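You operate a simulated robot arm through the tools that you are given. There is no shell and no other tool. Be economical: measure what you need, move in short steps, check, and stop when the job is done.

You are at the controls of a simulated two-armed robot. One attempt, no reset.

Task
On the top of the plywood box, fold the white hand towel in half.

Only the result counts: the job must be done as asked and must still hold three seconds after the hand-in. Knocking over, shifting, dropping, spilling or breaking anything else fails it. Flat cloth is picked up by pressing the open fingertips on it (5 to 10 N) and closing them slowly along it; thin cloth reads only 2 to 8 mm in the jaws.

Robot
Two 7-joint arms with two-finger parallel grippers on one trunk, on a base that drives. Base frame: it is fixed to the floor where the robot stands at the start and does not move with it; the origin is under the middle of the robot, x ahead of it, y to its left, z up. Units: m, rad, N and s.
The left shoulder is at the start at [0.07, 0.163, 0.945], the right one opposite. Places, roughly: top of the plywood box [0.6, -0.1, 0.6]. Payload 3.43 kg a hand.
The tool frame of a hand sits at the grasp point between the pads (the TCP): z along the fingers, y along the line on which they close. The tips reach 0.034 m beyond it. The gripper opens to 0.128 m. The fingers are 0.024 m wide and 0.012 m thick; the gripper's body (0.048 by 0.13 m) begins 0.096 m behind the TCP.
Orientation is that of the tool frame in the base frame, as [roll, pitch, yaw] about the fixed x, y, z axes, in that order (R = Rz(yaw) Ry(pitch) Rx(roll)). With the fingers straight down and closing along the base's y, the tool's x points along the base's -x, its y along +y and its z along -z.

Tools
- The arms move only by the tool step_arm. It takes "left_targets", "right_targets" or both (then of equal length, played together; a hand with none holds still); each is a list of rows, each a list of 7 numbers: the shift along the tool's x, y, z in m, then the turn, a rotation vector about the tool's x, y, z in rad, then the finger opening in m, from 0 to 0.128. In form: [[dx, dy, dz, rx, ry, rz, claw], ...]. A call has 1 to 20 rows; each row shifts and turns the commanded pose from where the row before left it, along the tool's axes as they then stand. A row lasts 0.2 s, in which the tool goes at most 0.05 m and 0.15 rad; a call with a longer step from one row to the next is refused whole, and so is a gripper value outside its range. Where a pose cannot be reached the arm comes as near as it can. A force on the tool above 40 N (or 10 N above the force at the start of the call, whichever is more), or a blocked arm, ends the call early, and 0.2 s more pass. Each finger travels about 0.153 m/s and halts on what it meets, pressing with about 26 N; the grip force reading is that of the motor and also rises with nothing between the fingers. The clock runs only during rows and for 0.2 s after the last one: add rows that do not move to give the fingers time. It gives the time, the measured TCP pose, the force on the tool (base axes), the opening and the grip force at its end, in the units of the frame above (readings bear some noise), with the torque about the TCP (base axes, N m) and any sound that the robot's microphone picked up.
- Cameras (640 x 400 px; columns grow to the right, rows downward): "scene" is now at [0.1263, -0.0072, 1.1513]; the picture's right is [-0.11, -0.99, 0.00], its down [-0.76, 0.08, -0.65] and it looks along [0.65, -0.07, -0.76] (base axes); focal length 258 px, centre (320, 200). "left" rides on the left gripper at [0.076, 0.011, -0.16] in its tool frame; the picture's right is [-0.15, 0.99, 0.00], its down [-0.88, -0.13, -0.46] and it looks along [-0.45, -0.07, 0.89] (tool axes); focal length 234 px, centre (320, 200). "right" rides on the right gripper at [0.076, -0.011, -0.16] in its tool frame; the picture's right is [0.15, 0.99, 0.00], its down [-0.88, 0.13, -0.46] and it looks along [-0.45, 0.07, 0.89] (tool axes); focal length 234 px, centre (320, 200). There is no depth. A picture from a camera that has moved, and an enlarged one, comes with that camera's place and axes in the base frame and with its lens.
- get_image(camera): a new picture of that camera. No time passes.
- move_column(by): slides the trunk up (or, below 0, down) by that many m; the arms and the scene camera ride with it, the base frame stays. It gives what a move gives, with no picture.
- steer(legs): drives the robot by 1 to 6 legs, each [ahead, left, turn to the left] in m, m and rad, along the robot's own axes; the way and the turn of a leg run together, so that a leg with both is an arc; at most 1.5 m and 3.142 rad a leg. The arms and the cameras ride along, it lands a little off, and it stops where it bumps. It gives what a move gives.
- aim_head(pan, tilt): turns the head with the scene camera to pan (to the left, within 1.501 rad either way) and tilt (down, from -0.506 to 1.204), counted from straight ahead of the robot. It gives what a move gives.
- enlarge(camera, box): a new picture of the part [left, top, right, bottom] of that camera's present view, enlarged. No time passes.
- hand_in(): hands the job in; it is judged then, once.

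Work in short steps. Places have to be worked out from the pictures, the camera data and where the tool is seen: move nearer, look again, correct. Check each grasp and each placing, and mend what went wrong. You have 120 turns and 108 pictures in all, those below and enlarged ones among them. Open the grippers and draw the arms clear of the work before you hand the job in, unless the task says otherwise; then end with one line.

The tools are called after "Emit:" by a JSON object that holds its "fn" and its "kwargs". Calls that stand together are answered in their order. step_arm: Moves the arms, as the interface text tells. Its arguments: {"type":"object","properties":{"left_targets":{"type":"array"},"right_targets":{"type":"array"}},"required":[]} The other tools are called the same way: move_column (by) slides the trunk up or down; steer (legs) drives the base; aim_head (pan, tilt) turns the head that bears the scene camera; get_image (camera) takes a picture; enlarge (camera, box) takes an enlarged picture of a part of a camera's view; hand_in () hands the job in.

At the start:

```text
time: 0.0
left_ee_pos: [0.5462, 0.1595, 0.8563]
left_orientation: [3.142, -0.001, -3.141]
left_contact_force: [1.3, -0.3, -0.2]
left_wrist_torque: [-0.01, -0.03, 0.02]
left_gripper_width: 0.1277
left_grasp_force: 0.0
right_ee_pos: [0.5749, -0.3849, 0.7914]
right_orientation: [3.141, 0.0, 3.141]
right_contact_force: [-0.4, 0.0, -0.2]
right_wrist_torque: [0.01, 0.01, 0.01]
right_gripper_width: 0.128
right_grasp_force: 0.0
trunk travel left (down, up): [-0.425, 0.515]
robot x, y, heading: [-0.0036, 0.0023, 0.002]
head pan, tilt: [-0.106, 0.862]
```

scene: 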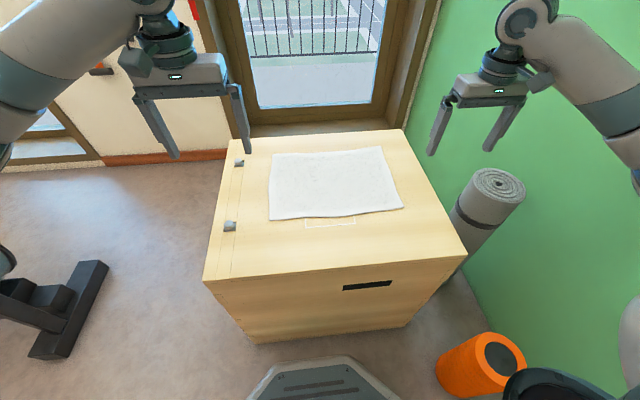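
right: 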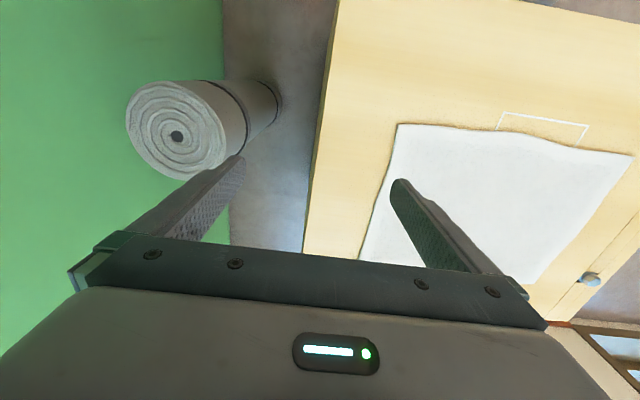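
left: 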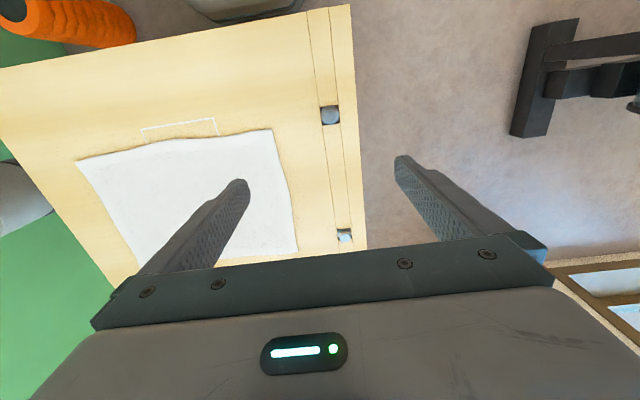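

The scene and wrist views agree on a box top at z≈0.60, with the towel at x 0.54–0.82, y −0.28 to 0.08. I'll fold the near edge onto the far edge with both hands, so first I'll hover both over the near corners.

Emit:
{"fn": "step_arm", "kwargs": {"left_targets": [[-0.002, -0.02075, 0.0294, 0, 0, 0, 0.05], [-0.002, -0.02075, 0.0294, 0, 0, 0, 0.05], [-0.002, -0.02075, 0.0294, 0, 0, 0, 0.05], [-0.002, -0.02075, 0.0294, 0, 0, 0, 0.05], [-0.002, -0.02075, 0.0294, 0, 0, 0, 0.05], [-0.002, -0.02075, 0.0294, 0, 0, 0, 0.05], [0, 0, 0, 0, 0, 0, 0.05]], "right_targets": [[0.0028, 0.025, 0.0186, 0, 0, 0, 0.05], [0.0028, 0.025, 0.0186, 0, 0, 0, 0.05], [0.0028, 0.025, 0.0186, 0, 0, 0, 0.05], [0.0028, 0.025, 0.0186, 0, 0, 0, 0.05], [0.0028, 0.025, 0.0186, 0, 0, 0, 0.05], [0.0028, 0.025, 0.0186, 0, 0, 0, 0.05], [0, 0, 0, 0, 0, 0, 0.05]]}}

Emit:
{"fn": "get_image", "kwargs": {"camera": "left"}}

Emit:
{"fn": "get_image", "kwargs": {"camera": "right"}}

Emit:
{"fn": "get_image", "kwargs": {"camera": "scene"}}

```text
time: 1.6
left_ee_pos: [0.5599, 0.0338, 0.6792]
left_orientation: [-3.141, 0.0, -3.141]
left_contact_force: [-0.8, 0.6, 0.1]
left_wrist_torque: [0.03, -0.02, -0.01]
left_gripper_width: 0.05
left_grasp_force: 0.0
right_ee_pos: [0.5573, -0.2327, 0.681]
right_orientation: [3.14, 0.0, -3.141]
right_contact_force: [-0.9, 0.2, -0.9]
right_wrist_torque: [0.03, -0.01, -0.01]
right_gripper_width: 0.0501
right_grasp_force: 0.1
trunk travel left (down, up): [-0.425, 0.515]
robot x, y, heading: [0.0034, 0.0003, 0.001]
head pan, tilt: [-0.106, 0.862]
```

```text
104 pictures are left
camera left: at [0.4828, 0.0457, 0.8402], right [0.15, 0.99, 0.0], down [0.88, -0.13, 0.46], along [0.45, -0.07, -0.89], focal length 234 px, centre (320, 200)
```

left: 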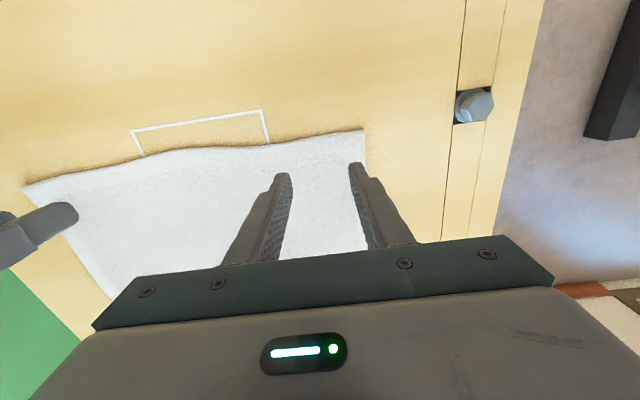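

```text
103 pictures are left
camera right: at [0.4816, -0.2449, 0.8397], right [-0.15, 0.99, 0.0], down [0.88, 0.13, 0.46], along [0.45, 0.07, -0.89], focal length 234 px, centre (320, 200)
```

right: 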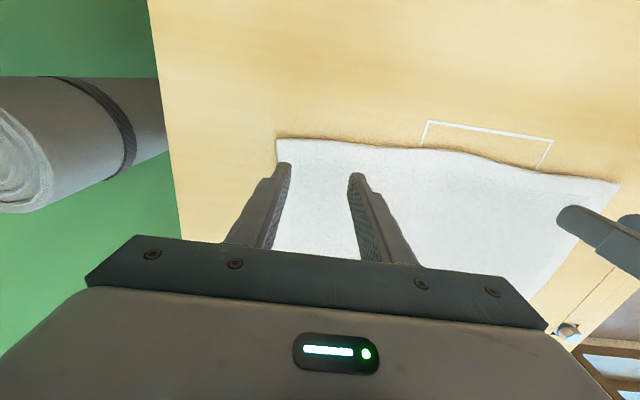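

```text
102 pictures are left
camera scene: at [0.126, -0.0072, 1.1514], right [-0.11, -0.99, 0.0], down [-0.75, 0.08, -0.65], along [0.65, -0.07, -0.76], focal length 258 px, centre (320, 200)
```

scene: 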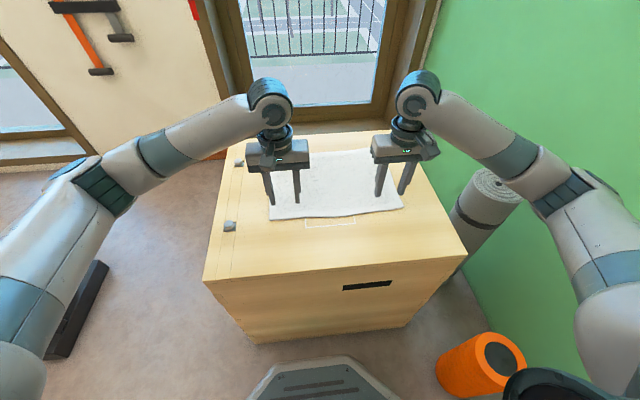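

Both hands are placed well inside the near corners (0.534, 0.081) and (0.540, −0.279). Next I'll lower to just above contact, then press in small steps.

Emit:
{"fn": "step_arm", "kwargs": {"left_targets": [[0.004, 0, 0.02, 0, 0, 0, 0.05], [0.003, 0, 0.018, 0, 0, 0, 0.05], [0, 0, 0.004, 0, 0, 0, 0.05], [0, 0, 0, 0, 0, 0, 0.05]], "right_targets": [[0, 0, 0.02, 0, 0, 0, 0.05], [0, 0, 0.018, 0, 0, 0, 0.05], [0, 0, 0.004, 0, 0, 0, 0.05], [0, 0, 0, 0, 0, 0, 0.05]]}}

```text
time: 2.4
left_ee_pos: [0.5539, 0.0328, 0.6476]
left_orientation: [-3.135, 0.016, -3.139]
left_contact_force: [-2.7, 1.1, 19.7]
left_wrist_torque: [0.26, 0.15, 0.04]
left_gripper_width: 0.0502
left_grasp_force: 0.1
right_ee_pos: [0.5567, -0.234, 0.6454]
right_orientation: [3.139, 0.014, 3.14]
right_contact_force: [-3.4, -1.3, 20.2]
right_wrist_torque: [-0.09, 0.14, 0.01]
right_gripper_width: 0.05
right_grasp_force: 0.2
trunk travel left (down, up): [-0.425, 0.515]
robot x, y, heading: [0.0039, -0.0008, -0.001]
head pan, tilt: [-0.106, 0.862]
stopped in row 4 (left hand): the force on the tool passed its limit (the readings are from after the stop); the commanded pose is now the measured one
```

Contact came at about 20 N, a surface near z≈0.612. I'll let it settle and read the force.

Emit:
{"fn": "step_arm", "kwargs": {"left_targets": [[0, 0, 0, 0, 0, 0, 0.05]], "right_targets": [[0, 0, 0, 0, 0, 0, 0.05]]}}

```text
time: 2.8
left_ee_pos: [0.5536, 0.0337, 0.6465]
left_orientation: [-3.134, 0.018, -3.14]
left_contact_force: [-0.9, 0.2, 28.2]
left_wrist_torque: [0.36, 0.1, -0.07]
left_gripper_width: 0.0501
left_grasp_force: 0.1
right_ee_pos: [0.5581, -0.2346, 0.6475]
right_orientation: [3.14, 0.016, 3.139]
right_contact_force: [-0.1, -0.9, 27.1]
right_wrist_torque: [-0.09, 0.07, 0.04]
right_gripper_width: 0.05
right_grasp_force: 0.1
trunk travel left (down, up): [-0.425, 0.515]
robot x, y, heading: [-0.0001, 0.001, -0.001]
head pan, tilt: [-0.106, 0.862]
```

Now at 28 N, which is too hard. I'll back off a few mm.

Emit:
{"fn": "step_arm", "kwargs": {"left_targets": [[0, 0, -0.003, 0, 0, 0, 0.05], [0, 0, 0, 0, 0, 0, 0.05]], "right_targets": [[0, 0, -0.003, 0, 0, 0, 0.05], [0, 0, 0, 0, 0, 0, 0.05]]}}

```text
time: 3.4
left_ee_pos: [0.5533, 0.0351, 0.6466]
left_orientation: [-3.135, 0.013, -3.138]
left_contact_force: [1.4, -0.2, 19.8]
left_wrist_torque: [0.25, 0.04, -0.06]
left_gripper_width: 0.0498
left_grasp_force: 0.1
right_ee_pos: [0.5586, -0.2335, 0.6471]
right_orientation: [3.139, 0.011, -3.141]
right_contact_force: [0.0, 0.6, 18.6]
right_wrist_torque: [0.04, 0.03, 0.01]
right_gripper_width: 0.0498
right_grasp_force: 0.0
trunk travel left (down, up): [-0.425, 0.515]
robot x, y, heading: [-0.0014, -0.0002, -0.001]
head pan, tilt: [-0.106, 0.862]
```

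Stiffness is about 2.9 N/mm. Another 3.8 mm up should give roughly 8 N, then I'll close slowly.

Emit:
{"fn": "step_arm", "kwargs": {"left_targets": [[0, 0, -0.004, 0, 0, 0, 0.05], [0, 0, 0, 0, 0, 0, 0.05], [0, 0, 0, 0, 0, 0, 0.046], [0, 0, 0, 0, 0, 0, 0.042], [0, 0, 0, 0, 0, 0, 0.038], [0, 0, 0, 0, 0, 0, 0.034], [0, 0, 0, 0, 0, 0, 0.03], [0, 0, 0, 0, 0, 0, 0.026], [0, 0, 0, 0, 0, 0, 0.022], [0, 0, 0, 0, 0, 0, 0.018], [0, 0, 0, 0, 0, 0, 0.014], [0, 0, 0, 0, 0, 0, 0.01], [0, 0, 0, 0, 0, 0, 0.006], [0, 0, 0, 0, 0, 0, 0.002], [0, 0, 0, 0, 0, 0, 0], [0, 0, 0, 0, 0, 0, 0]], "right_targets": [[0, 0, -0.0035, 0, 0, 0, 0.05], [0, 0, 0, 0, 0, 0, 0.05], [0, 0, 0, 0, 0, 0, 0.046], [0, 0, 0, 0, 0, 0, 0.042], [0, 0, 0, 0, 0, 0, 0.038], [0, 0, 0, 0, 0, 0, 0.034], [0, 0, 0, 0, 0, 0, 0.03], [0, 0, 0, 0, 0, 0, 0.026], [0, 0, 0, 0, 0, 0, 0.022], [0, 0, 0, 0, 0, 0, 0.018], [0, 0, 0, 0, 0, 0, 0.014], [0, 0, 0, 0, 0, 0, 0.01], [0, 0, 0, 0, 0, 0, 0.006], [0, 0, 0, 0, 0, 0, 0.002], [0, 0, 0, 0, 0, 0, 0], [0, 0, 0, 0, 0, 0, 0]]}}

Emit:
{"fn": "get_image", "kwargs": {"camera": "left"}}

Emit:
{"fn": "get_image", "kwargs": {"camera": "right"}}

```text
time: 6.8
left_ee_pos: [0.5545, 0.0343, 0.6488]
left_orientation: [-3.137, 0.009, -3.141]
left_contact_force: [0.2, -10.8, 0.6]
left_wrist_torque: [-0.36, 0.01, 0.04]
left_gripper_width: 0.0039
left_grasp_force: 25.7
right_ee_pos: [0.5589, -0.2342, 0.6481]
right_orientation: [3.138, 0.011, 3.14]
right_contact_force: [0.0, 10.2, 1.5]
right_wrist_torque: [0.34, 0.03, 0.08]
right_gripper_width: 0.0048
right_grasp_force: 26.2
trunk travel left (down, up): [-0.425, 0.515]
robot x, y, heading: [0.0007, 0.0006, -0.001]
head pan, tilt: [-0.106, 0.862]
```

```text
101 pictures are left
camera left: at [0.4768, 0.0462, 0.8094], right [0.15, 0.99, 0.0], down [0.88, -0.13, 0.46], along [0.46, -0.07, -0.89], focal length 234 px, centre (320, 200)
```

left: 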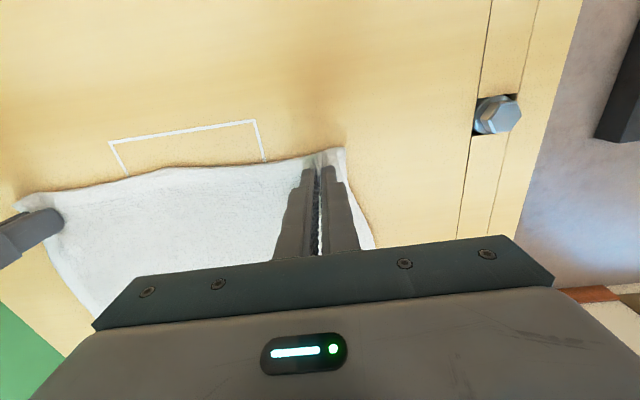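

```text
100 pictures are left
camera right: at [0.4823, -0.245, 0.8076], right [-0.15, 0.99, 0.0], down [0.88, 0.13, 0.46], along [0.46, 0.07, -0.89], focal length 234 px, centre (320, 200)
```

right: 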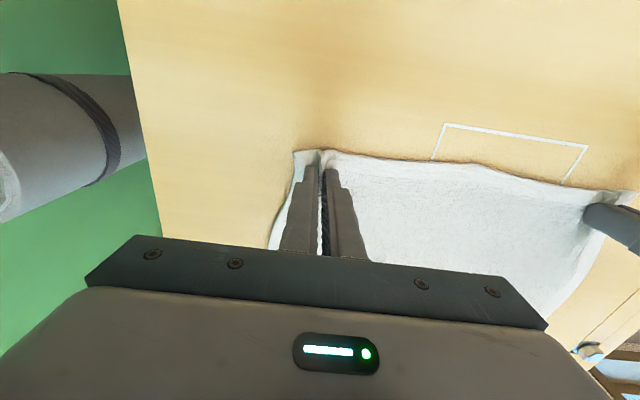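

Both hands hold cloth, but with the tools pointing down, folding away from me would leave the edge strip tucked backwards. It's better to pull the far edge towards me, with the fingers tilting forward. I'll undo this grip by spreading the fingers slowly under light pressure, then lift.

Emit:
{"fn": "step_arm", "kwargs": {"left_targets": [[0, -0.002, 0.001, 0, 0, 0, 0.0], [0, -0.002, 0.001, 0, 0, 0, 0.004], [0, 0, 0, 0, 0, 0, 0.009], [0, 0, 0, 0, 0, 0, 0.014], [0, 0, 0, 0, 0, 0, 0.019], [0, 0, 0, 0, 0, 0, 0.024], [0, 0, 0, 0, 0, 0, 0.029], [0, 0, 0, 0, 0, 0, 0.034], [0, 0, 0, 0, 0, 0, 0.039], [0, 0, 0, 0, 0, 0, 0.044], [0, 0, 0, 0, 0, 0, 0.05], [0, 0, 0, 0, 0, 0, 0.052], [0, 0, -0.01, 0, 0, 0, 0.052], [0, 0, -0.03, 0, 0, 0, 0.052], [0, 0, -0.04, 0, 0, 0, 0.052], [0, 0, -0.0, 0, 0, 0, 0.052]], "right_targets": [[0, 0.002, 0.001, 0, 0, 0, 0.0], [0, 0.002, 0.001, 0, 0, 0, 0.004], [0, 0, 0, 0, 0, 0, 0.009], [0, 0, 0, 0, 0, 0, 0.014], [0, 0, 0, 0, 0, 0, 0.019], [0, 0, 0, 0, 0, 0, 0.024], [0, 0, 0, 0, 0, 0, 0.029], [0, 0, 0, 0, 0, 0, 0.034], [0, 0, 0, 0, 0, 0, 0.039], [0, 0, 0, 0, 0, 0, 0.044], [0, 0, 0, 0, 0, 0, 0.05], [0, 0, 0, 0, 0, 0, 0.052], [0, 0, -0.01, 0, 0, 0, 0.052], [0, 0, -0.03, 0, 0, 0, 0.052], [0, 0, -0.04, 0, 0, 0, 0.052], [0, 0, -0.0, 0, 0, 0, 0.052]]}}

Emit:
{"fn": "get_image", "kwargs": {"camera": "scene"}}

Emit:
{"fn": "get_image", "kwargs": {"camera": "left"}}

```text
time: 10.2
left_ee_pos: [0.5533, 0.0304, 0.7285]
left_orientation: [-3.137, 0.01, -3.14]
left_contact_force: [-0.7, 0.0, -0.3]
left_wrist_torque: [0.0, 0.0, -0.01]
left_gripper_width: 0.0519
left_grasp_force: 0.1
right_ee_pos: [0.5609, -0.2299, 0.7275]
right_orientation: [3.141, 0.007, 3.139]
right_contact_force: [0.2, -1.3, -0.6]
right_wrist_torque: [0.01, 0.05, 0.0]
right_gripper_width: 0.052
right_grasp_force: 0.0
trunk travel left (down, up): [-0.425, 0.515]
robot x, y, heading: [-0.0034, -0.0012, -0.0]
head pan, tilt: [-0.106, 0.862]
```

```text
99 pictures are left
camera scene: at [0.127, -0.0073, 1.1511], right [-0.11, -0.99, 0.0], down [-0.76, 0.08, -0.65], along [0.65, -0.07, -0.76], focal length 258 px, centre (320, 200)
```

scene: 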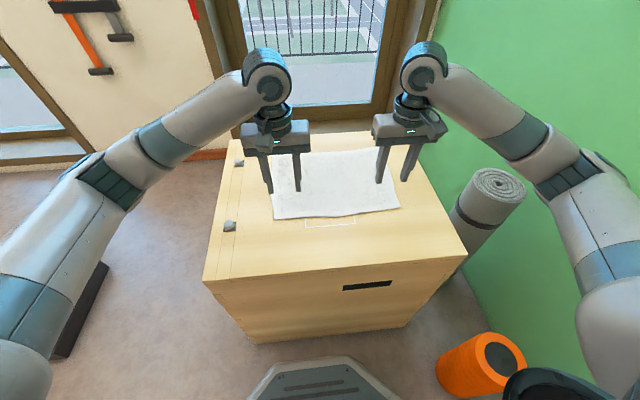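

```text
98 pictures are left
camera left: at [0.4758, 0.0431, 0.8885], right [0.15, 0.99, 0.0], down [0.88, -0.13, 0.46], along [0.46, -0.07, -0.89], focal length 234 px, centre (320, 200)
```

left: 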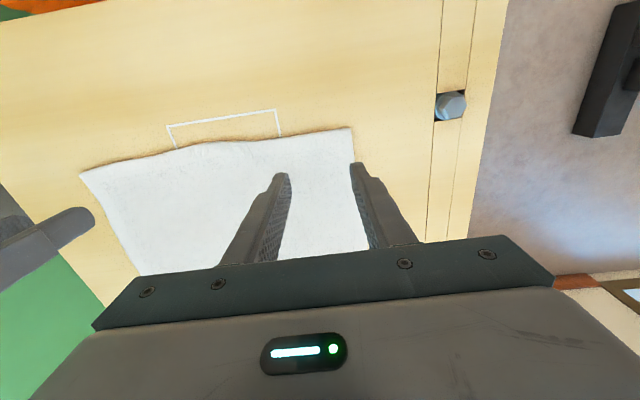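

The towel is flat again. I'll move both hands to the far corners at hover height and look.

Emit:
{"fn": "step_arm", "kwargs": {"left_targets": [[-0.0444, 0.001, 0, 0, 0, 0, 0.05], [-0.0444, 0.001, 0, 0, 0, 0, 0.05], [-0.0444, 0.001, 0, 0, 0, 0, 0.05], [-0.0444, 0.001, 0, 0, 0, 0, 0.05], [-0.0444, 0.001, 0, 0, 0, 0, 0.05], [0, 0, 0.02, 0, 0, 0, 0.05], [0, 0, 0, 0, 0, 0, 0.05]], "right_targets": [[-0.0428, 0, 0, 0, 0, 0, 0.05], [-0.0428, 0, 0, 0, 0, 0, 0.05], [-0.0428, 0, 0, 0, 0, 0, 0.05], [-0.0428, 0, 0, 0, 0, 0, 0.05], [-0.0428, 0, 0, 0, 0, 0, 0.05], [0, 0, 0.02, 0, 0, 0, 0.05], [0, 0, 0, 0, 0, 0, 0.05]]}}

Emit:
{"fn": "enlarge", "kwargs": {"camera": "scene", "box": [200, 60, 460, 240]}}

Emit:
{"fn": "get_image", "kwargs": {"camera": "left"}}

Emit:
{"fn": "get_image", "kwargs": {"camera": "right"}}

```text
time: 11.8
left_ee_pos: [0.777, 0.036, 0.7114]
left_orientation: [-3.137, 0.01, -3.142]
left_contact_force: [0.3, 0.7, 0.2]
left_wrist_torque: [0.01, 0.01, 0.04]
left_gripper_width: 0.05
left_grasp_force: 0.1
right_ee_pos: [0.7742, -0.2299, 0.7084]
right_orientation: [-3.141, 0.008, -3.141]
right_contact_force: [-0.8, -0.7, 0.0]
right_wrist_torque: [0.02, 0.02, -0.02]
right_gripper_width: 0.05
right_grasp_force: 0.0
trunk travel left (down, up): [-0.425, 0.515]
robot x, y, heading: [0.0007, -0.0027, 0.003]
head pan, tilt: [-0.106, 0.862]
```

```text
2.22 times, centred on (330, 150) of scene
camera zoom: at [0.1262, -0.0072, 1.1514], right [-0.11, -0.99, 0.0], down [-0.75, 0.08, -0.65], along [0.65, -0.07, -0.76], focal length 574 px, centre (298, 311)
```

zoom: 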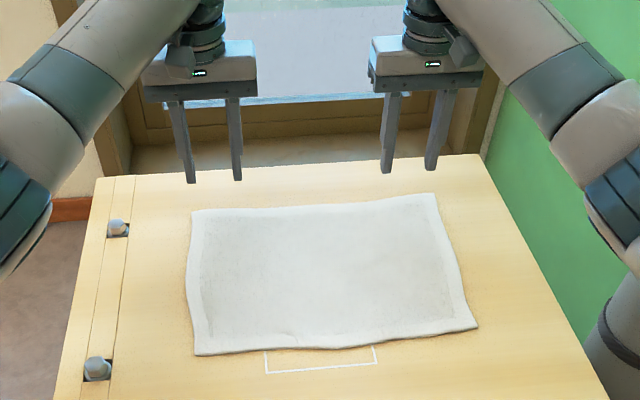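

```text
96 pictures are left
camera left: at [0.6983, 0.0477, 0.8704], right [0.15, 0.99, 0.0], down [0.88, -0.13, 0.47], along [0.46, -0.07, -0.89], focal length 234 px, centre (320, 200)
```

left: 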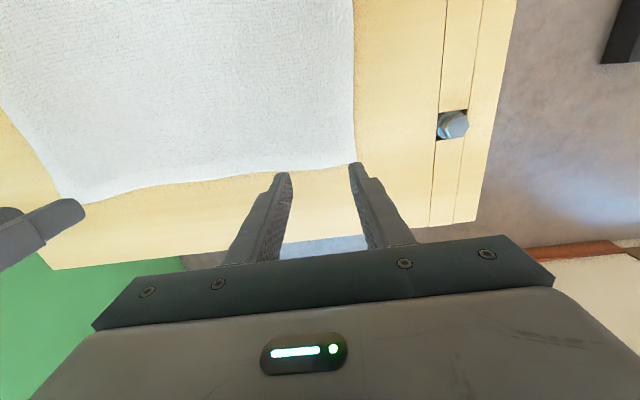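

```text
95 pictures are left
camera right: at [0.6966, -0.2408, 0.8669], right [-0.15, 0.99, 0.0], down [0.88, 0.13, 0.46], along [0.46, 0.07, -0.89], focal length 234 px, centre (320, 200)
```

right: 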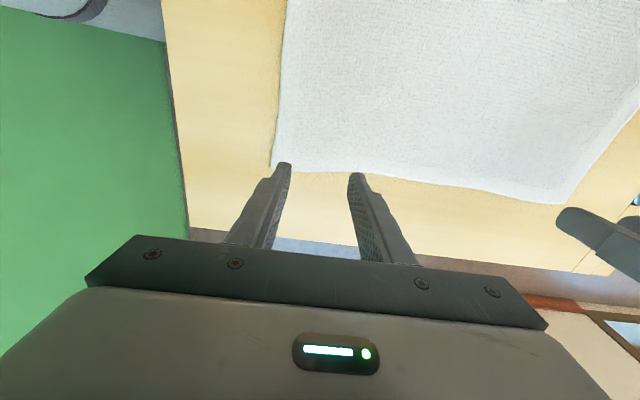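

The far edge is at x≈0.790, with corners at (0.790, 0.071) and (0.792, −0.280). I'll align the hands to x≈0.772 with 0.04 opening and lower to light contact.

Emit:
{"fn": "step_arm", "kwargs": {"left_targets": [[0.002, -0.001, 0.025, 0, 0, 0, 0.04], [0.002, -0.001, 0.025, 0, 0, 0, 0.04], [0, 0, 0.01, 0, 0, 0, 0.04], [0, 0, 0.003, 0, 0, 0, 0.04], [0, 0, 0, 0, 0, 0, 0.04]], "right_targets": [[0.001, -0.004, 0.025, 0, 0, 0, 0.04], [0.001, -0.004, 0.023, 0, 0, 0, 0.04], [0, 0, 0.01, 0, 0, 0, 0.04], [0, 0, 0.002, 0, 0, 0, 0.04], [0, 0, 0, 0, 0, 0, 0.04]]}}

```text
time: 13.0
left_ee_pos: [0.7731, 0.0316, 0.6471]
left_orientation: [-3.136, 0.01, -3.139]
left_contact_force: [0.9, 0.3, 6.7]
left_wrist_torque: [0.04, -0.04, -0.02]
left_gripper_width: 0.04
left_grasp_force: 0.0
right_ee_pos: [0.7718, -0.239, 0.6484]
right_orientation: [3.141, 0.009, 3.139]
right_contact_force: [0.5, -0.5, 1.0]
right_wrist_torque: [-0.03, -0.02, -0.01]
right_gripper_width: 0.0399
right_grasp_force: 0.1
trunk travel left (down, up): [-0.425, 0.515]
robot x, y, heading: [-0.0009, 0.0001, -0.002]
head pan, tilt: [-0.106, 0.862]
```

The left presses at 7 N and the right is barely touching. I'll lower the right about 3 mm, then close both slowly, easing the hands slightly together to limit tension in the cloth.

Emit:
{"fn": "step_arm", "kwargs": {"left_targets": [[0, 0, 0.0005, 0, 0, 0, 0.04], [0, 0, 0, 0, 0, 0, 0.04], [0, 0, 0, 0, 0, 0, 0.036], [0, -0.0005, 0, 0, 0, 0, 0.032], [0, -0.0005, 0, 0, 0, 0, 0.028], [0, -0.0005, 0, 0, 0, 0, 0.024], [0, -0.0005, 0, 0, 0, 0, 0.02], [0, -0.0005, 0, 0, 0, 0, 0.016], [0, -0.0005, 0, 0, 0, 0, 0.012], [0, 0, 0, 0, 0, 0, 0.008], [0, 0, 0, 0, 0, 0, 0.004], [0, 0, 0, 0, 0, 0, 0], [0, 0, 0, 0, 0, 0, 0], [0, 0, 0, 0, 0, 0, 0]], "right_targets": [[0, 0, 0.0025, 0, 0, 0, 0.04], [0, 0, 0, 0, 0, 0, 0.04], [0, 0, 0, 0, 0, 0, 0.036], [0, 0.0005, 0, 0, 0, 0, 0.032], [0, 0.0005, 0, 0, 0, 0, 0.028], [0, 0.0005, 0, 0, 0, 0, 0.024], [0, 0.0005, 0, 0, 0, 0, 0.02], [0, 0.0005, 0, 0, 0, 0, 0.016], [0, 0.0005, 0, 0, 0, 0, 0.012], [0, 0, 0, 0, 0, 0, 0.008], [0, 0, 0, 0, 0, 0, 0.004], [0, 0, 0, 0, 0, 0, 0], [0, 0, 0, 0, 0, 0, 0], [0, 0, 0, 0, 0, 0, 0]]}}

Emit:
{"fn": "get_image", "kwargs": {"camera": "left"}}

Emit:
{"fn": "get_image", "kwargs": {"camera": "right"}}

```text
time: 16.0
left_ee_pos: [0.7722, 0.03, 0.6474]
left_orientation: [-3.136, 0.013, -3.14]
left_contact_force: [0.4, -6.7, 9.5]
left_wrist_torque: [-0.18, 0.02, 0.03]
left_gripper_width: 0.0045
left_grasp_force: 25.9
right_ee_pos: [0.7706, -0.2362, 0.6487]
right_orientation: [3.14, 0.01, -3.141]
right_contact_force: [0.0, 7.7, 9.7]
right_wrist_torque: [0.22, -0.03, 0.0]
right_gripper_width: 0.0046
right_grasp_force: 25.8
trunk travel left (down, up): [-0.425, 0.515]
robot x, y, heading: [-0.0015, -0.0025, -0.001]
head pan, tilt: [-0.106, 0.862]
```

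```text
94 pictures are left
camera left: at [0.6936, 0.0425, 0.8073], right [0.15, 0.99, 0.0], down [0.88, -0.13, 0.47], along [0.46, -0.07, -0.88], focal length 234 px, centre (320, 200)
```

left: 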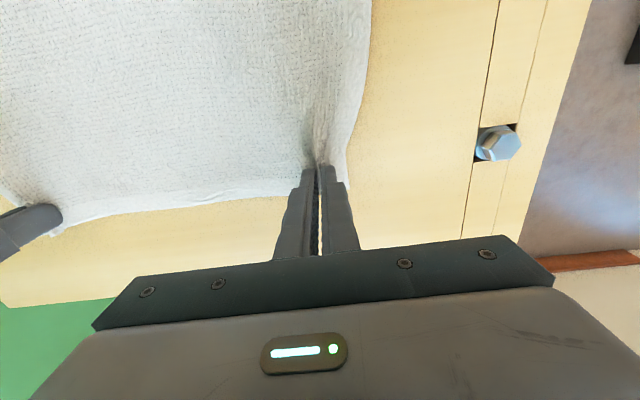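

```text
93 pictures are left
camera right: at [0.6933, -0.2458, 0.8058], right [-0.15, 0.99, 0.0], down [0.88, 0.13, 0.46], along [0.46, 0.07, -0.89], focal length 234 px, centre (320, 200)
```

right: 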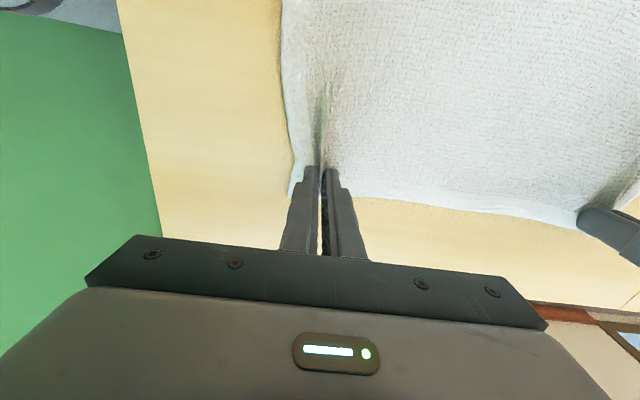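

Both grips hold (4.5 mm). Now I'll carry the edge in an arc about the fold line x≈0.663, tilting the fingers forward as it goes, and stop two-thirds of the way to look.

Emit:
{"fn": "step_arm", "kwargs": {"left_targets": [[0.0028, -0.001, -0.014, 0, -0.029, 0, 0], [0.0028, -0.001, -0.014, 0, -0.029, 0, 0], [0.0057, 0, -0.013, 0, -0.029, 0, 0], [0.0057, 0, -0.013, 0, -0.029, 0, 0], [0.0083, 0, -0.0118, 0, -0.029, 0, 0], [0.0083, 0, -0.0118, 0, -0.029, 0, 0], [0.0106, 0, -0.0105, 0, -0.029, 0, 0], [0.0106, 0, -0.0105, 0, -0.029, 0, 0], [0.0125, 0, -0.0083, 0, -0.029, 0, 0], [0.0125, 0, -0.0083, 0, -0.029, 0, 0], [0.014, 0, -0.0055, 0, -0.029, 0, 0], [0.014, 0, -0.0055, 0, -0.029, 0, 0], [0.0148, 0, -0.0034, 0, -0.029, 0, 0], [0.0148, 0, -0.0034, 0, -0.029, 0, 0], [0.0152, 0, 0, 0, -0.029, 0, 0], [0.0152, 0, 0, 0, -0.029, 0, 0], [0, 0, 0, 0, 0, 0, 0]], "right_targets": [[0.0028, 0.001, -0.014, 0, -0.029, 0, 0], [0.0028, 0.001, -0.014, 0, -0.029, 0, 0], [0.0057, 0, -0.013, 0, -0.029, 0, 0], [0.0057, 0, -0.013, 0, -0.029, 0, 0], [0.0083, 0, -0.0118, 0, -0.029, 0, 0], [0.0083, 0, -0.0118, 0, -0.029, 0, 0], [0.0106, 0, -0.0105, 0, -0.029, 0, 0], [0.0106, 0, -0.0105, 0, -0.029, 0, 0], [0.0125, 0, -0.0083, 0, -0.029, 0, 0], [0.0125, 0, -0.0083, 0, -0.029, 0, 0], [0.014, 0, -0.0055, 0, -0.029, 0, 0], [0.014, 0, -0.0055, 0, -0.029, 0, 0], [0.0148, 0, -0.0034, 0, -0.029, 0, 0], [0.0148, 0, -0.0034, 0, -0.029, 0, 0], [0.0152, 0, 0, 0, -0.029, 0, 0], [0.0152, 0, 0, 0, -0.029, 0, 0], [0, 0, 0, 0, 0, 0, 0]]}}

Emit:
{"fn": "get_image", "kwargs": {"camera": "scene"}}

Emit:
{"fn": "get_image", "kwargs": {"camera": "left"}}

```text
time: 19.6
left_ee_pos: [0.5931, 0.029, 0.7305]
left_orientation: [-3.137, 0.473, -3.138]
left_contact_force: [-0.9, -3.3, -0.9]
left_wrist_torque: [-0.14, 0.01, -0.01]
left_gripper_width: 0.0041
left_grasp_force: 25.9
right_ee_pos: [0.5898, -0.2323, 0.7305]
right_orientation: [3.141, 0.472, 3.139]
right_contact_force: [-0.3, 3.6, 0.1]
right_wrist_torque: [0.06, 0.02, 0.07]
right_gripper_width: 0.0044
right_grasp_force: 26.3
trunk travel left (down, up): [-0.425, 0.515]
robot x, y, heading: [0.0023, -0.0014, -0.002]
head pan, tilt: [-0.106, 0.862]
```

```text
92 pictures are left
camera scene: at [0.1266, -0.0072, 1.1513], right [-0.11, -0.99, 0.0], down [-0.76, 0.08, -0.65], along [0.65, -0.07, -0.76], focal length 258 px, centre (320, 200)
```

scene: 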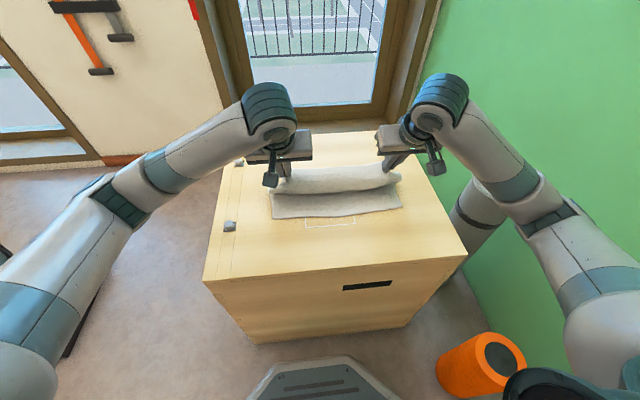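

```text
91 pictures are left
camera left: at [0.4512, 0.0403, 0.8394], right [0.13, 0.99, 0.06], down [0.58, -0.13, 0.81], along [0.81, -0.07, -0.59], focal length 234 px, centre (320, 200)
```

left: 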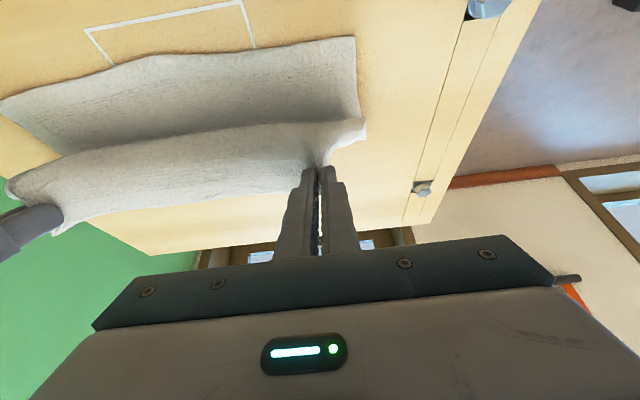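

The fold is going cleanly and the near edge hasn't moved. I'll finish the arc, lowering the edge onto the near edge.

Emit:
{"fn": "step_arm", "kwargs": {"left_targets": [[0.0138, 0, 0.0006, 0, -0.029, 0, 0], [0.0138, 0, 0.0006, 0, -0.029, 0, 0], [0.0134, 0, 0.0042, 0, -0.029, 0, 0], [0.0134, 0, 0.0042, 0, -0.029, 0, 0], [0.0119, 0, 0.0066, 0, -0.029, 0, 0], [0.0119, 0, 0.0066, 0, -0.029, 0, 0], [0.008, 0, 0.006, 0, -0.029, 0, 0], [0.0065, 0, 0.005, 0, -0.029, 0, 0], [0, 0, 0, 0, 0, 0, 0]], "right_targets": [[0.0138, 0, 0.0006, 0, -0.029, 0, 0], [0.0138, 0, 0.0006, 0, -0.029, 0, 0], [0.0134, 0, 0.0042, 0, -0.029, 0, 0], [0.0134, 0, 0.0042, 0, -0.029, 0, 0], [0.0119, 0, 0.0066, 0, -0.029, 0, 0], [0.0119, 0, 0.0066, 0, -0.029, 0, 0], [0.008, 0, 0.006, 0, -0.029, 0, 0], [0.0065, 0, 0.005, 0, -0.029, 0, 0], [0, 0, 0, 0, 0, 0, 0]]}}

Emit:
{"fn": "enlarge", "kwargs": {"camera": "scene", "box": [200, 100, 460, 260]}}

Emit:
{"fn": "get_image", "kwargs": {"camera": "left"}}

Emit:
{"fn": "get_image", "kwargs": {"camera": "right"}}

```text
time: 21.6
left_ee_pos: [0.5326, 0.0284, 0.6547]
left_orientation: [-3.134, 0.708, -3.136]
left_contact_force: [1.7, -3.1, 5.0]
left_wrist_torque: [-0.09, -0.07, -0.04]
left_gripper_width: 0.0041
left_grasp_force: 26.0
right_ee_pos: [0.5319, -0.2341, 0.6553]
right_orientation: [3.14, 0.705, 3.139]
right_contact_force: [-0.5, 3.4, 4.1]
right_wrist_torque: [0.14, -0.03, 0.09]
right_gripper_width: 0.0043
right_grasp_force: 26.4
trunk travel left (down, up): [-0.425, 0.515]
robot x, y, heading: [-0.0007, 0.0005, 0.002]
head pan, tilt: [-0.106, 0.862]
```

```text
2.46 times, centred on (330, 180) of scene
camera zoom: at [0.1259, -0.0071, 1.1515], right [-0.11, -0.99, 0.0], down [-0.75, 0.08, -0.65], along [0.65, -0.07, -0.76], focal length 636 px, centre (295, 249)
```

zoom: 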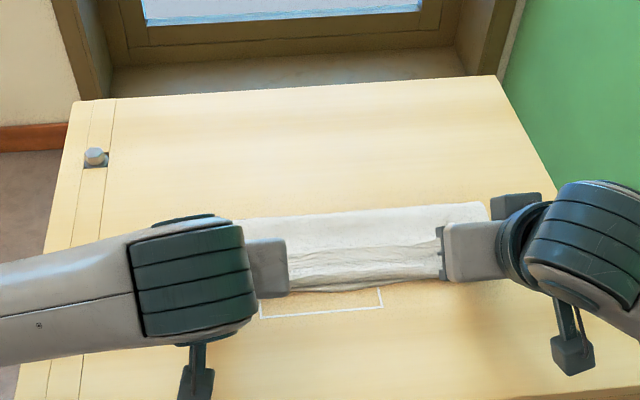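

```text
89 pictures are left
camera left: at [0.3709, 0.0402, 0.7278], right [0.11, 0.99, 0.09], down [0.37, -0.13, 0.92], along [0.92, -0.07, -0.38], focal length 234 px, centre (320, 200)
```

left: 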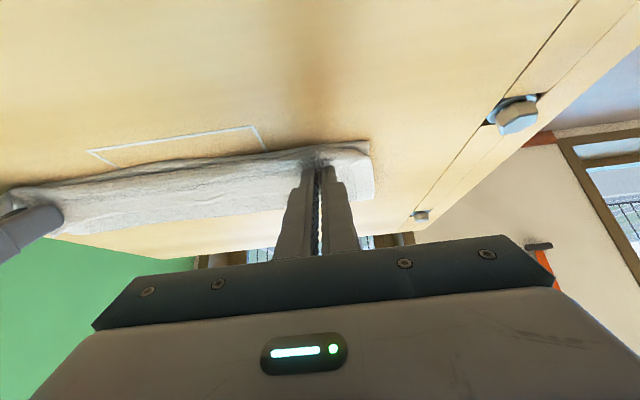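

```text
88 pictures are left
camera right: at [0.3707, -0.2439, 0.7274], right [-0.11, 0.99, -0.09], down [0.38, 0.13, 0.92], along [0.92, 0.07, -0.39], focal length 234 px, centre (320, 200)
```

right: 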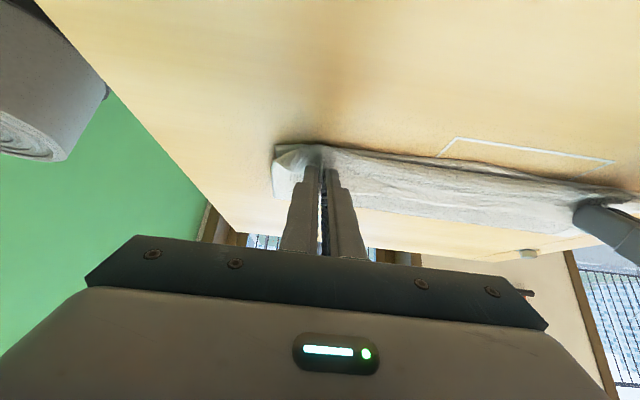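

The top edge sits along the near edge with light contact (~5 N). I'll spread the fingers slowly to unfurl the pinched corners, then lift straight up.

Emit:
{"fn": "step_arm", "kwargs": {"left_targets": [[0, 0, 0, 0, 0, 0, 0.004], [0, 0, 0, 0, 0, 0, 0.008], [0, 0, 0, 0, 0, 0, 0.012], [0, 0, 0, 0, 0, 0, 0.016], [0, 0, 0, 0, 0, 0, 0.02], [0, 0, 0, 0, 0, 0, 0.024], [0, 0, 0, 0, 0, 0, 0.028], [0, 0, 0, 0, 0, 0, 0.032], [0, 0, 0, 0, 0, 0, 0.036], [0, 0, 0, 0, 0, 0, 0.042], [0, 0, 0, 0, 0, 0, 0.042], [-0.0065, 0, -0.0077, 0, 0, 0, 0.042], [-0.013, 0, -0.0153, 0, 0, 0, 0.042], [-0.02, 0, -0.023, 0, 0, 0, 0.042], [-0.02, 0, -0.023, 0, 0, 0, 0.042], [0, 0, 0, 0, 0, 0, 0.042]], "right_targets": [[0, 0, 0, 0, 0, 0, 0.004], [0, 0, 0, 0, 0, 0, 0.008], [0, 0, 0, 0, 0, 0, 0.012], [0, 0, 0, 0, 0, 0, 0.016], [0, 0, 0, 0, 0, 0, 0.02], [0, 0, 0, 0, 0, 0, 0.024], [0, 0, 0, 0, 0, 0, 0.028], [0, 0, 0, 0, 0, 0, 0.032], [0, 0, 0, 0, 0, 0, 0.036], [0, 0, 0, 0, 0, 0, 0.042], [0, 0, 0, 0, 0, 0, 0.042], [-0.0065, 0, -0.0077, 0, 0, 0, 0.042], [-0.013, 0, -0.0153, 0, 0, 0, 0.042], [-0.02, 0, -0.023, 0, 0, 0, 0.042], [-0.02, 0, -0.023, 0, 0, 0, 0.042], [0, 0, 0, 0, 0, 0, 0.042]]}}

Emit:
{"fn": "get_image", "kwargs": {"camera": "left"}}

Emit:
{"fn": "get_image", "kwargs": {"camera": "right"}}

```text
time: 25.0
left_ee_pos: [0.5344, 0.0286, 0.7451]
left_orientation: [-3.137, 0.704, -3.137]
left_contact_force: [1.2, -0.3, -0.3]
left_wrist_torque: [0.0, -0.01, 0.01]
left_gripper_width: 0.042
left_grasp_force: 0.0
right_ee_pos: [0.5342, -0.2332, 0.7452]
right_orientation: [3.139, 0.701, 3.139]
right_contact_force: [-0.4, -0.1, 0.1]
right_wrist_torque: [0.01, 0.02, 0.0]
right_gripper_width: 0.0421
right_grasp_force: 0.1
trunk travel left (down, up): [-0.425, 0.515]
robot x, y, heading: [-0.0017, 0.0007, 0.001]
head pan, tilt: [-0.106, 0.862]
```

```text
87 pictures are left
camera left: at [0.3718, 0.0416, 0.8189], right [0.11, 0.99, 0.09], down [0.38, -0.13, 0.92], along [0.92, -0.07, -0.39], focal length 234 px, centre (320, 200)
```

left: 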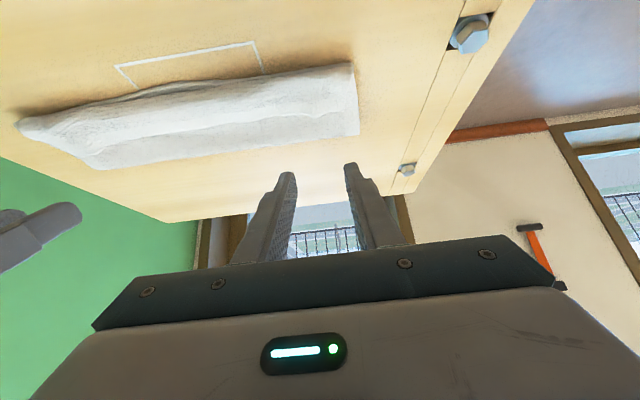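

```text
86 pictures are left
camera right: at [0.3731, -0.2439, 0.8174], right [-0.11, 0.99, -0.09], down [0.38, 0.13, 0.92], along [0.92, 0.07, -0.39], focal length 234 px, centre (320, 200)
```

right: 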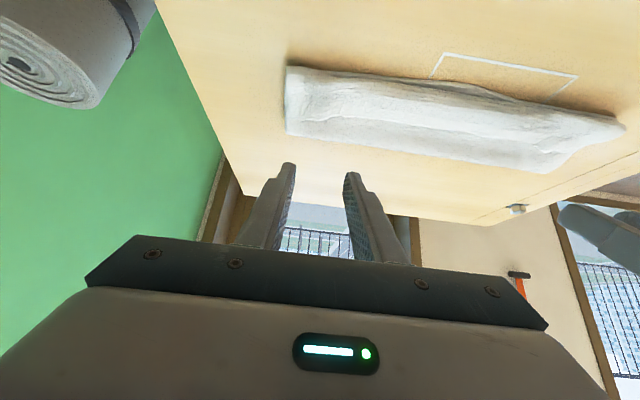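

Both corners are released. I'll move the arms up and outward for a clear view.

Emit:
{"fn": "step_arm", "kwargs": {"left_targets": [[0, 0.01, -0.04, 0, 0.1, 0, 0.06], [0, 0.04, -0.02, 0, 0.1, 0, 0.06], [0, 0.04, -0.01, 0, 0.1, 0, 0.06], [0, 0.045, 0, 0, 0.1, 0, 0.06], [0, 0.045, 0, 0, 0.1, 0, 0.06], [0, 0.045, 0, 0, 0.1, 0, 0.06], [0, 0, 0, 0, 0, 0, 0.06]], "right_targets": [[0, -0.01, -0.04, 0, 0.1, 0, 0.06], [0, -0.04, -0.02, 0, 0.1, 0, 0.06], [0, -0.04, -0.01, 0, 0.1, 0, 0.06], [0, -0.045, 0, 0, 0.1, 0, 0.06], [0, -0.045, 0, 0, 0.1, 0, 0.06], [0, -0.045, 0, 0, 0.1, 0, 0.06], [0, 0, 0, 0, 0, 0, 0.06]]}}

Emit:
{"fn": "enlarge", "kwargs": {"camera": "scene", "box": [220, 120, 440, 250]}}

Emit:
{"fn": "get_image", "kwargs": {"camera": "left"}}

Emit:
{"fn": "get_image", "kwargs": {"camera": "right"}}

```text
time: 26.6
left_ee_pos: [0.4927, 0.2524, 0.7996]
left_orientation: [-3.136, 0.105, -3.14]
left_contact_force: [0.7, 0.0, -0.5]
left_wrist_torque: [0.0, 0.03, 0.03]
left_gripper_width: 0.0599
left_grasp_force: 0.0
right_ee_pos: [0.4969, -0.4612, 0.8033]
right_orientation: [3.14, 0.101, 3.14]
right_contact_force: [0.3, -0.6, -0.4]
right_wrist_torque: [0.02, 0.0, -0.02]
right_gripper_width: 0.06
right_grasp_force: 0.1
right hand out of reach, approached as far as the arm can: row 1
trunk travel left (down, up): [-0.425, 0.515]
robot x, y, heading: [-0.0016, -0.004, -0.001]
head pan, tilt: [-0.106, 0.862]
```

```text
2.91 times, centred on (330, 185) of scene
camera zoom: at [0.1265, -0.0075, 1.1513], right [-0.11, -0.99, 0.0], down [-0.76, 0.08, -0.65], along [0.65, -0.07, -0.76], focal length 752 px, centre (291, 244)
```

zoom: 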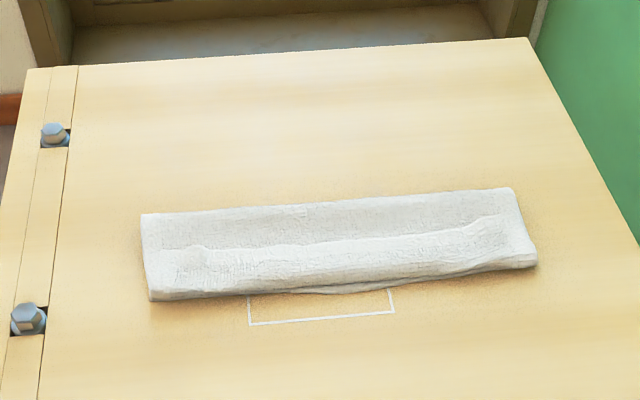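

```text
84 pictures are left
camera left: at [0.3992, 0.2651, 0.9518], right [0.14, 0.99, 0.01], down [0.83, -0.13, 0.54], along [0.54, -0.07, -0.84], focal length 234 px, centre (320, 200)
```

left: 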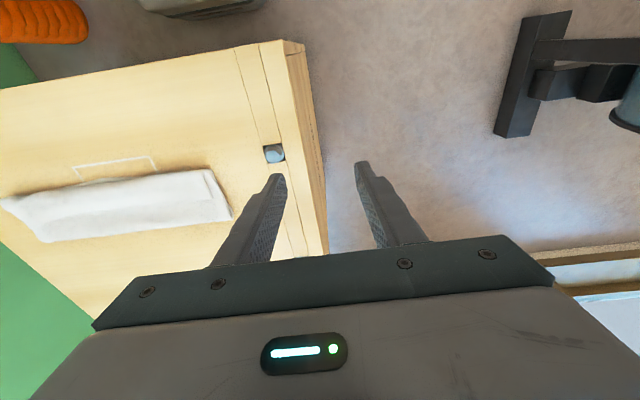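

```text
83 pictures are left
camera right: at [0.4049, -0.4713, 0.9533], right [-0.14, 0.99, -0.01], down [0.83, 0.13, 0.54], along [0.54, 0.07, -0.84], focal length 234 px, centre (320, 200)
```

right: 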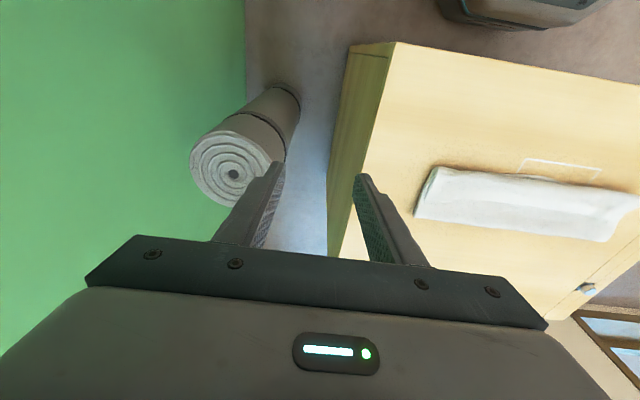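

The towel is folded, but I can see a ridge along the middle. I'll look closer.

Emit:
{"fn": "enlarge", "kwargs": {"camera": "scene", "box": [260, 175, 340, 225]}}

Emit:
{"fn": "enlarge", "kwargs": {"camera": "scene", "box": [330, 170, 410, 220]}}

Emit:
{"fn": "enlarge", "kwargs": {"camera": "left", "box": [0, 150, 240, 260]}}

```text
8.00 times, centred on (300, 200) of scene
camera zoom: at [0.1265, -0.0075, 1.1513], right [-0.11, -0.99, 0.0], down [-0.76, 0.08, -0.65], along [0.65, -0.07, -0.76], focal length 2067 px, centre (480, 200)
```

zoom: 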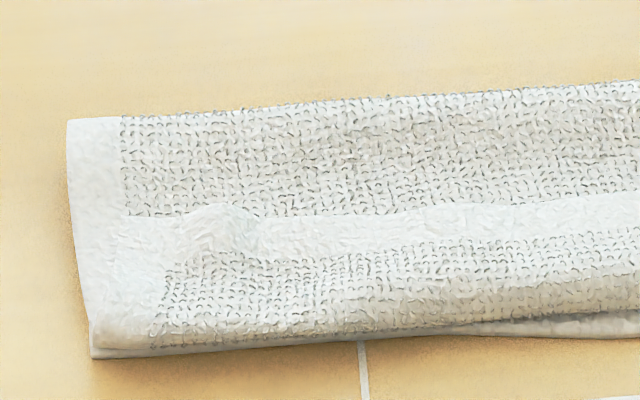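

```text
8.00 times, centred on (370, 195) of scene
camera zoom: at [0.1265, -0.0075, 1.1513], right [-0.11, -0.99, 0.0], down [-0.76, 0.08, -0.65], along [0.65, -0.07, -0.76], focal length 2067 px, centre (-80, 240)
```

zoom: 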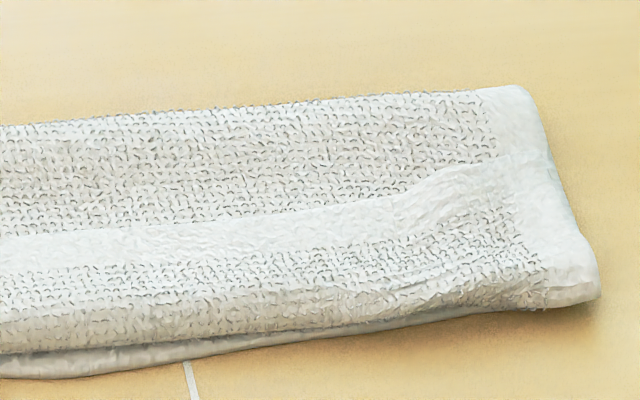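

```text
2.67 times, centred on (120, 205) of left
camera zoom: at [0.3992, 0.2651, 0.9518], right [0.14, 0.99, 0.01], down [0.83, -0.13, 0.54], along [0.54, -0.07, -0.84], focal length 624 px, centre (853, 187)
```

zoom: 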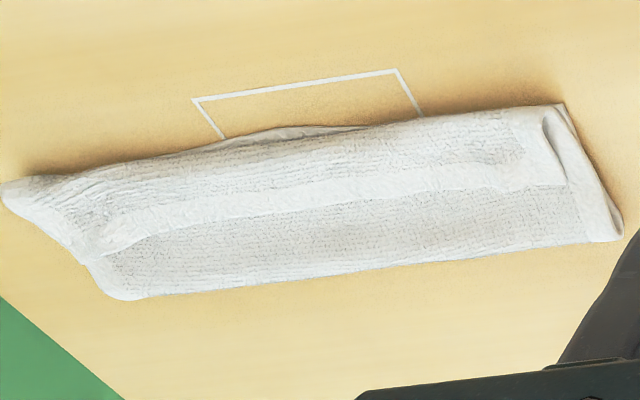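

The free edge strip (about 4 cm) curled back on top, because the cloth leaves the pads facing me at this tilt. The fold line is also about 2 cm short. I'll re-grasp that edge starting with the fingers tilted the other way, which gives more total rotation, then lay it again. First I'll hover and look straight down.

Emit:
{"fn": "step_arm", "kwargs": {"left_targets": [[-0.0156, -0.037, 0.0083, 0, 0.1, 0, 0.04], [-0.0164, -0.037, 0.0067, 0, 0.1, 0, 0.04], [-0.017, -0.037, 0.0051, 0, 0.1, 0, 0.04], [-0.0174, -0.037, 0.0033, 0, 0.1, 0, 0.04], [-0.0177, -0.037, 0.0016, 0, 0.1, 0, 0.04], [-0.0177, -0.037, -0.0002, 0, 0.1, 0, 0.04], [0, 0, 0, 0, 0, 0, 0.04]], "right_targets": [[-0.0156, 0.0377, 0.0083, 0, 0.1, 0, 0.04], [-0.0164, 0.0377, 0.0067, 0, 0.1, 0, 0.04], [-0.017, 0.0377, 0.0051, 0, 0.1, 0, 0.04], [-0.0174, 0.0377, 0.0033, 0, 0.1, 0, 0.04], [-0.0177, 0.0377, 0.0016, 0, 0.1, 0, 0.04], [-0.0177, 0.0377, -0.0002, 0, 0.1, 0, 0.04], [0, 0, 0, 0, 0, 0, 0.04]]}}

Emit:
{"fn": "get_image", "kwargs": {"camera": "left"}}

Emit:
{"fn": "get_image", "kwargs": {"camera": "right"}}

```text
time: 28.2
left_ee_pos: [0.5906, 0.0307, 0.7603]
left_orientation: [-3.137, -0.495, 3.14]
left_contact_force: [0.4, 0.8, -0.4]
left_wrist_torque: [-0.02, -0.02, 0.01]
left_gripper_width: 0.0402
left_grasp_force: 0.0
right_ee_pos: [0.5965, -0.2319, 0.7628]
right_orientation: [3.14, -0.498, 3.141]
right_contact_force: [-0.2, 0.5, 0.8]
right_wrist_torque: [0.02, -0.01, 0.0]
right_gripper_width: 0.0399
right_grasp_force: 0.0
trunk travel left (down, up): [-0.425, 0.515]
robot x, y, heading: [0.003, 0.001, -0.002]
head pan, tilt: [-0.106, 0.862]
```

```text
79 pictures are left
camera left: at [0.5986, 0.0441, 0.9389], right [0.13, 0.99, -0.07], down [0.99, -0.13, -0.02], along [-0.03, -0.07, -1.0], focal length 234 px, centre (320, 200)
```

left: 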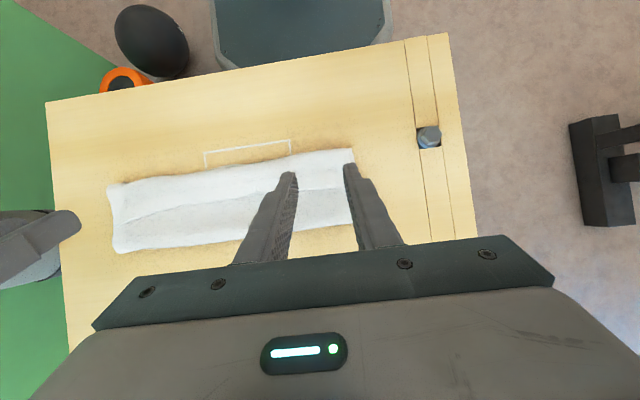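

```text
78 pictures are left
camera right: at [0.6062, -0.2426, 0.9387], right [-0.13, 0.99, 0.07], down [0.99, 0.13, -0.02], along [-0.03, 0.07, -1.0], focal length 234 px, centre (320, 200)
```

right: 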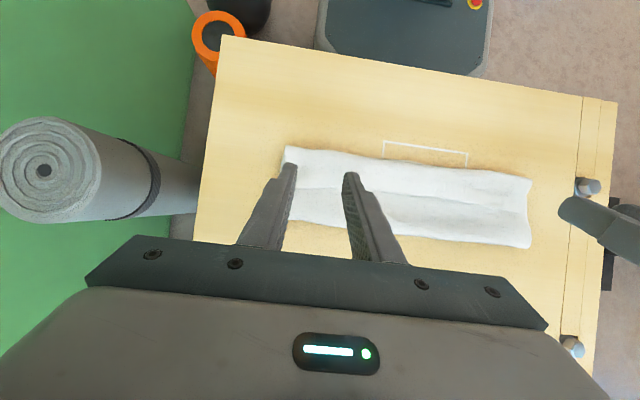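

Emit:
{"fn": "enlarge", "kwargs": {"camera": "left", "box": [90, 120, 370, 270]}}

Emit:
{"fn": "enlarge", "kwargs": {"camera": "right", "box": [270, 120, 550, 270]}}

```text
2.29 times, centred on (230, 195) of left
camera zoom: at [0.5986, 0.0441, 0.9389], right [0.13, 0.99, -0.07], down [0.99, -0.13, -0.02], along [-0.03, -0.07, -1.0], focal length 535 px, centre (526, 211)
```

zoom: 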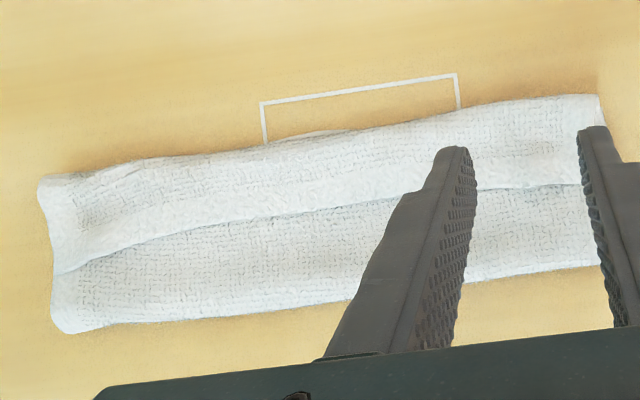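

```text
2.29 times, centred on (410, 195) of right
camera zoom: at [0.6062, -0.2426, 0.9387], right [-0.13, 0.99, 0.07], down [0.99, 0.13, -0.02], along [-0.03, 0.07, -1.0], focal length 535 px, centre (114, 211)
```

zoom: 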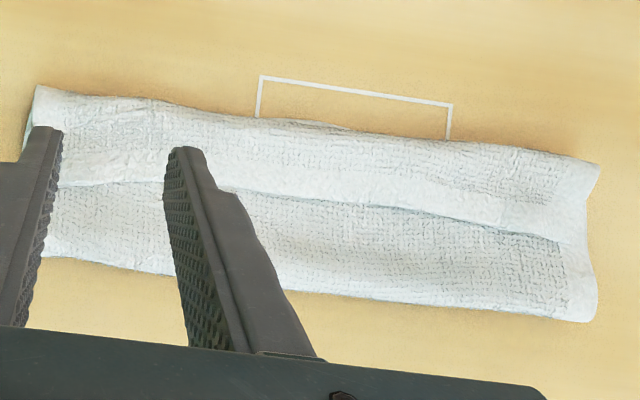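

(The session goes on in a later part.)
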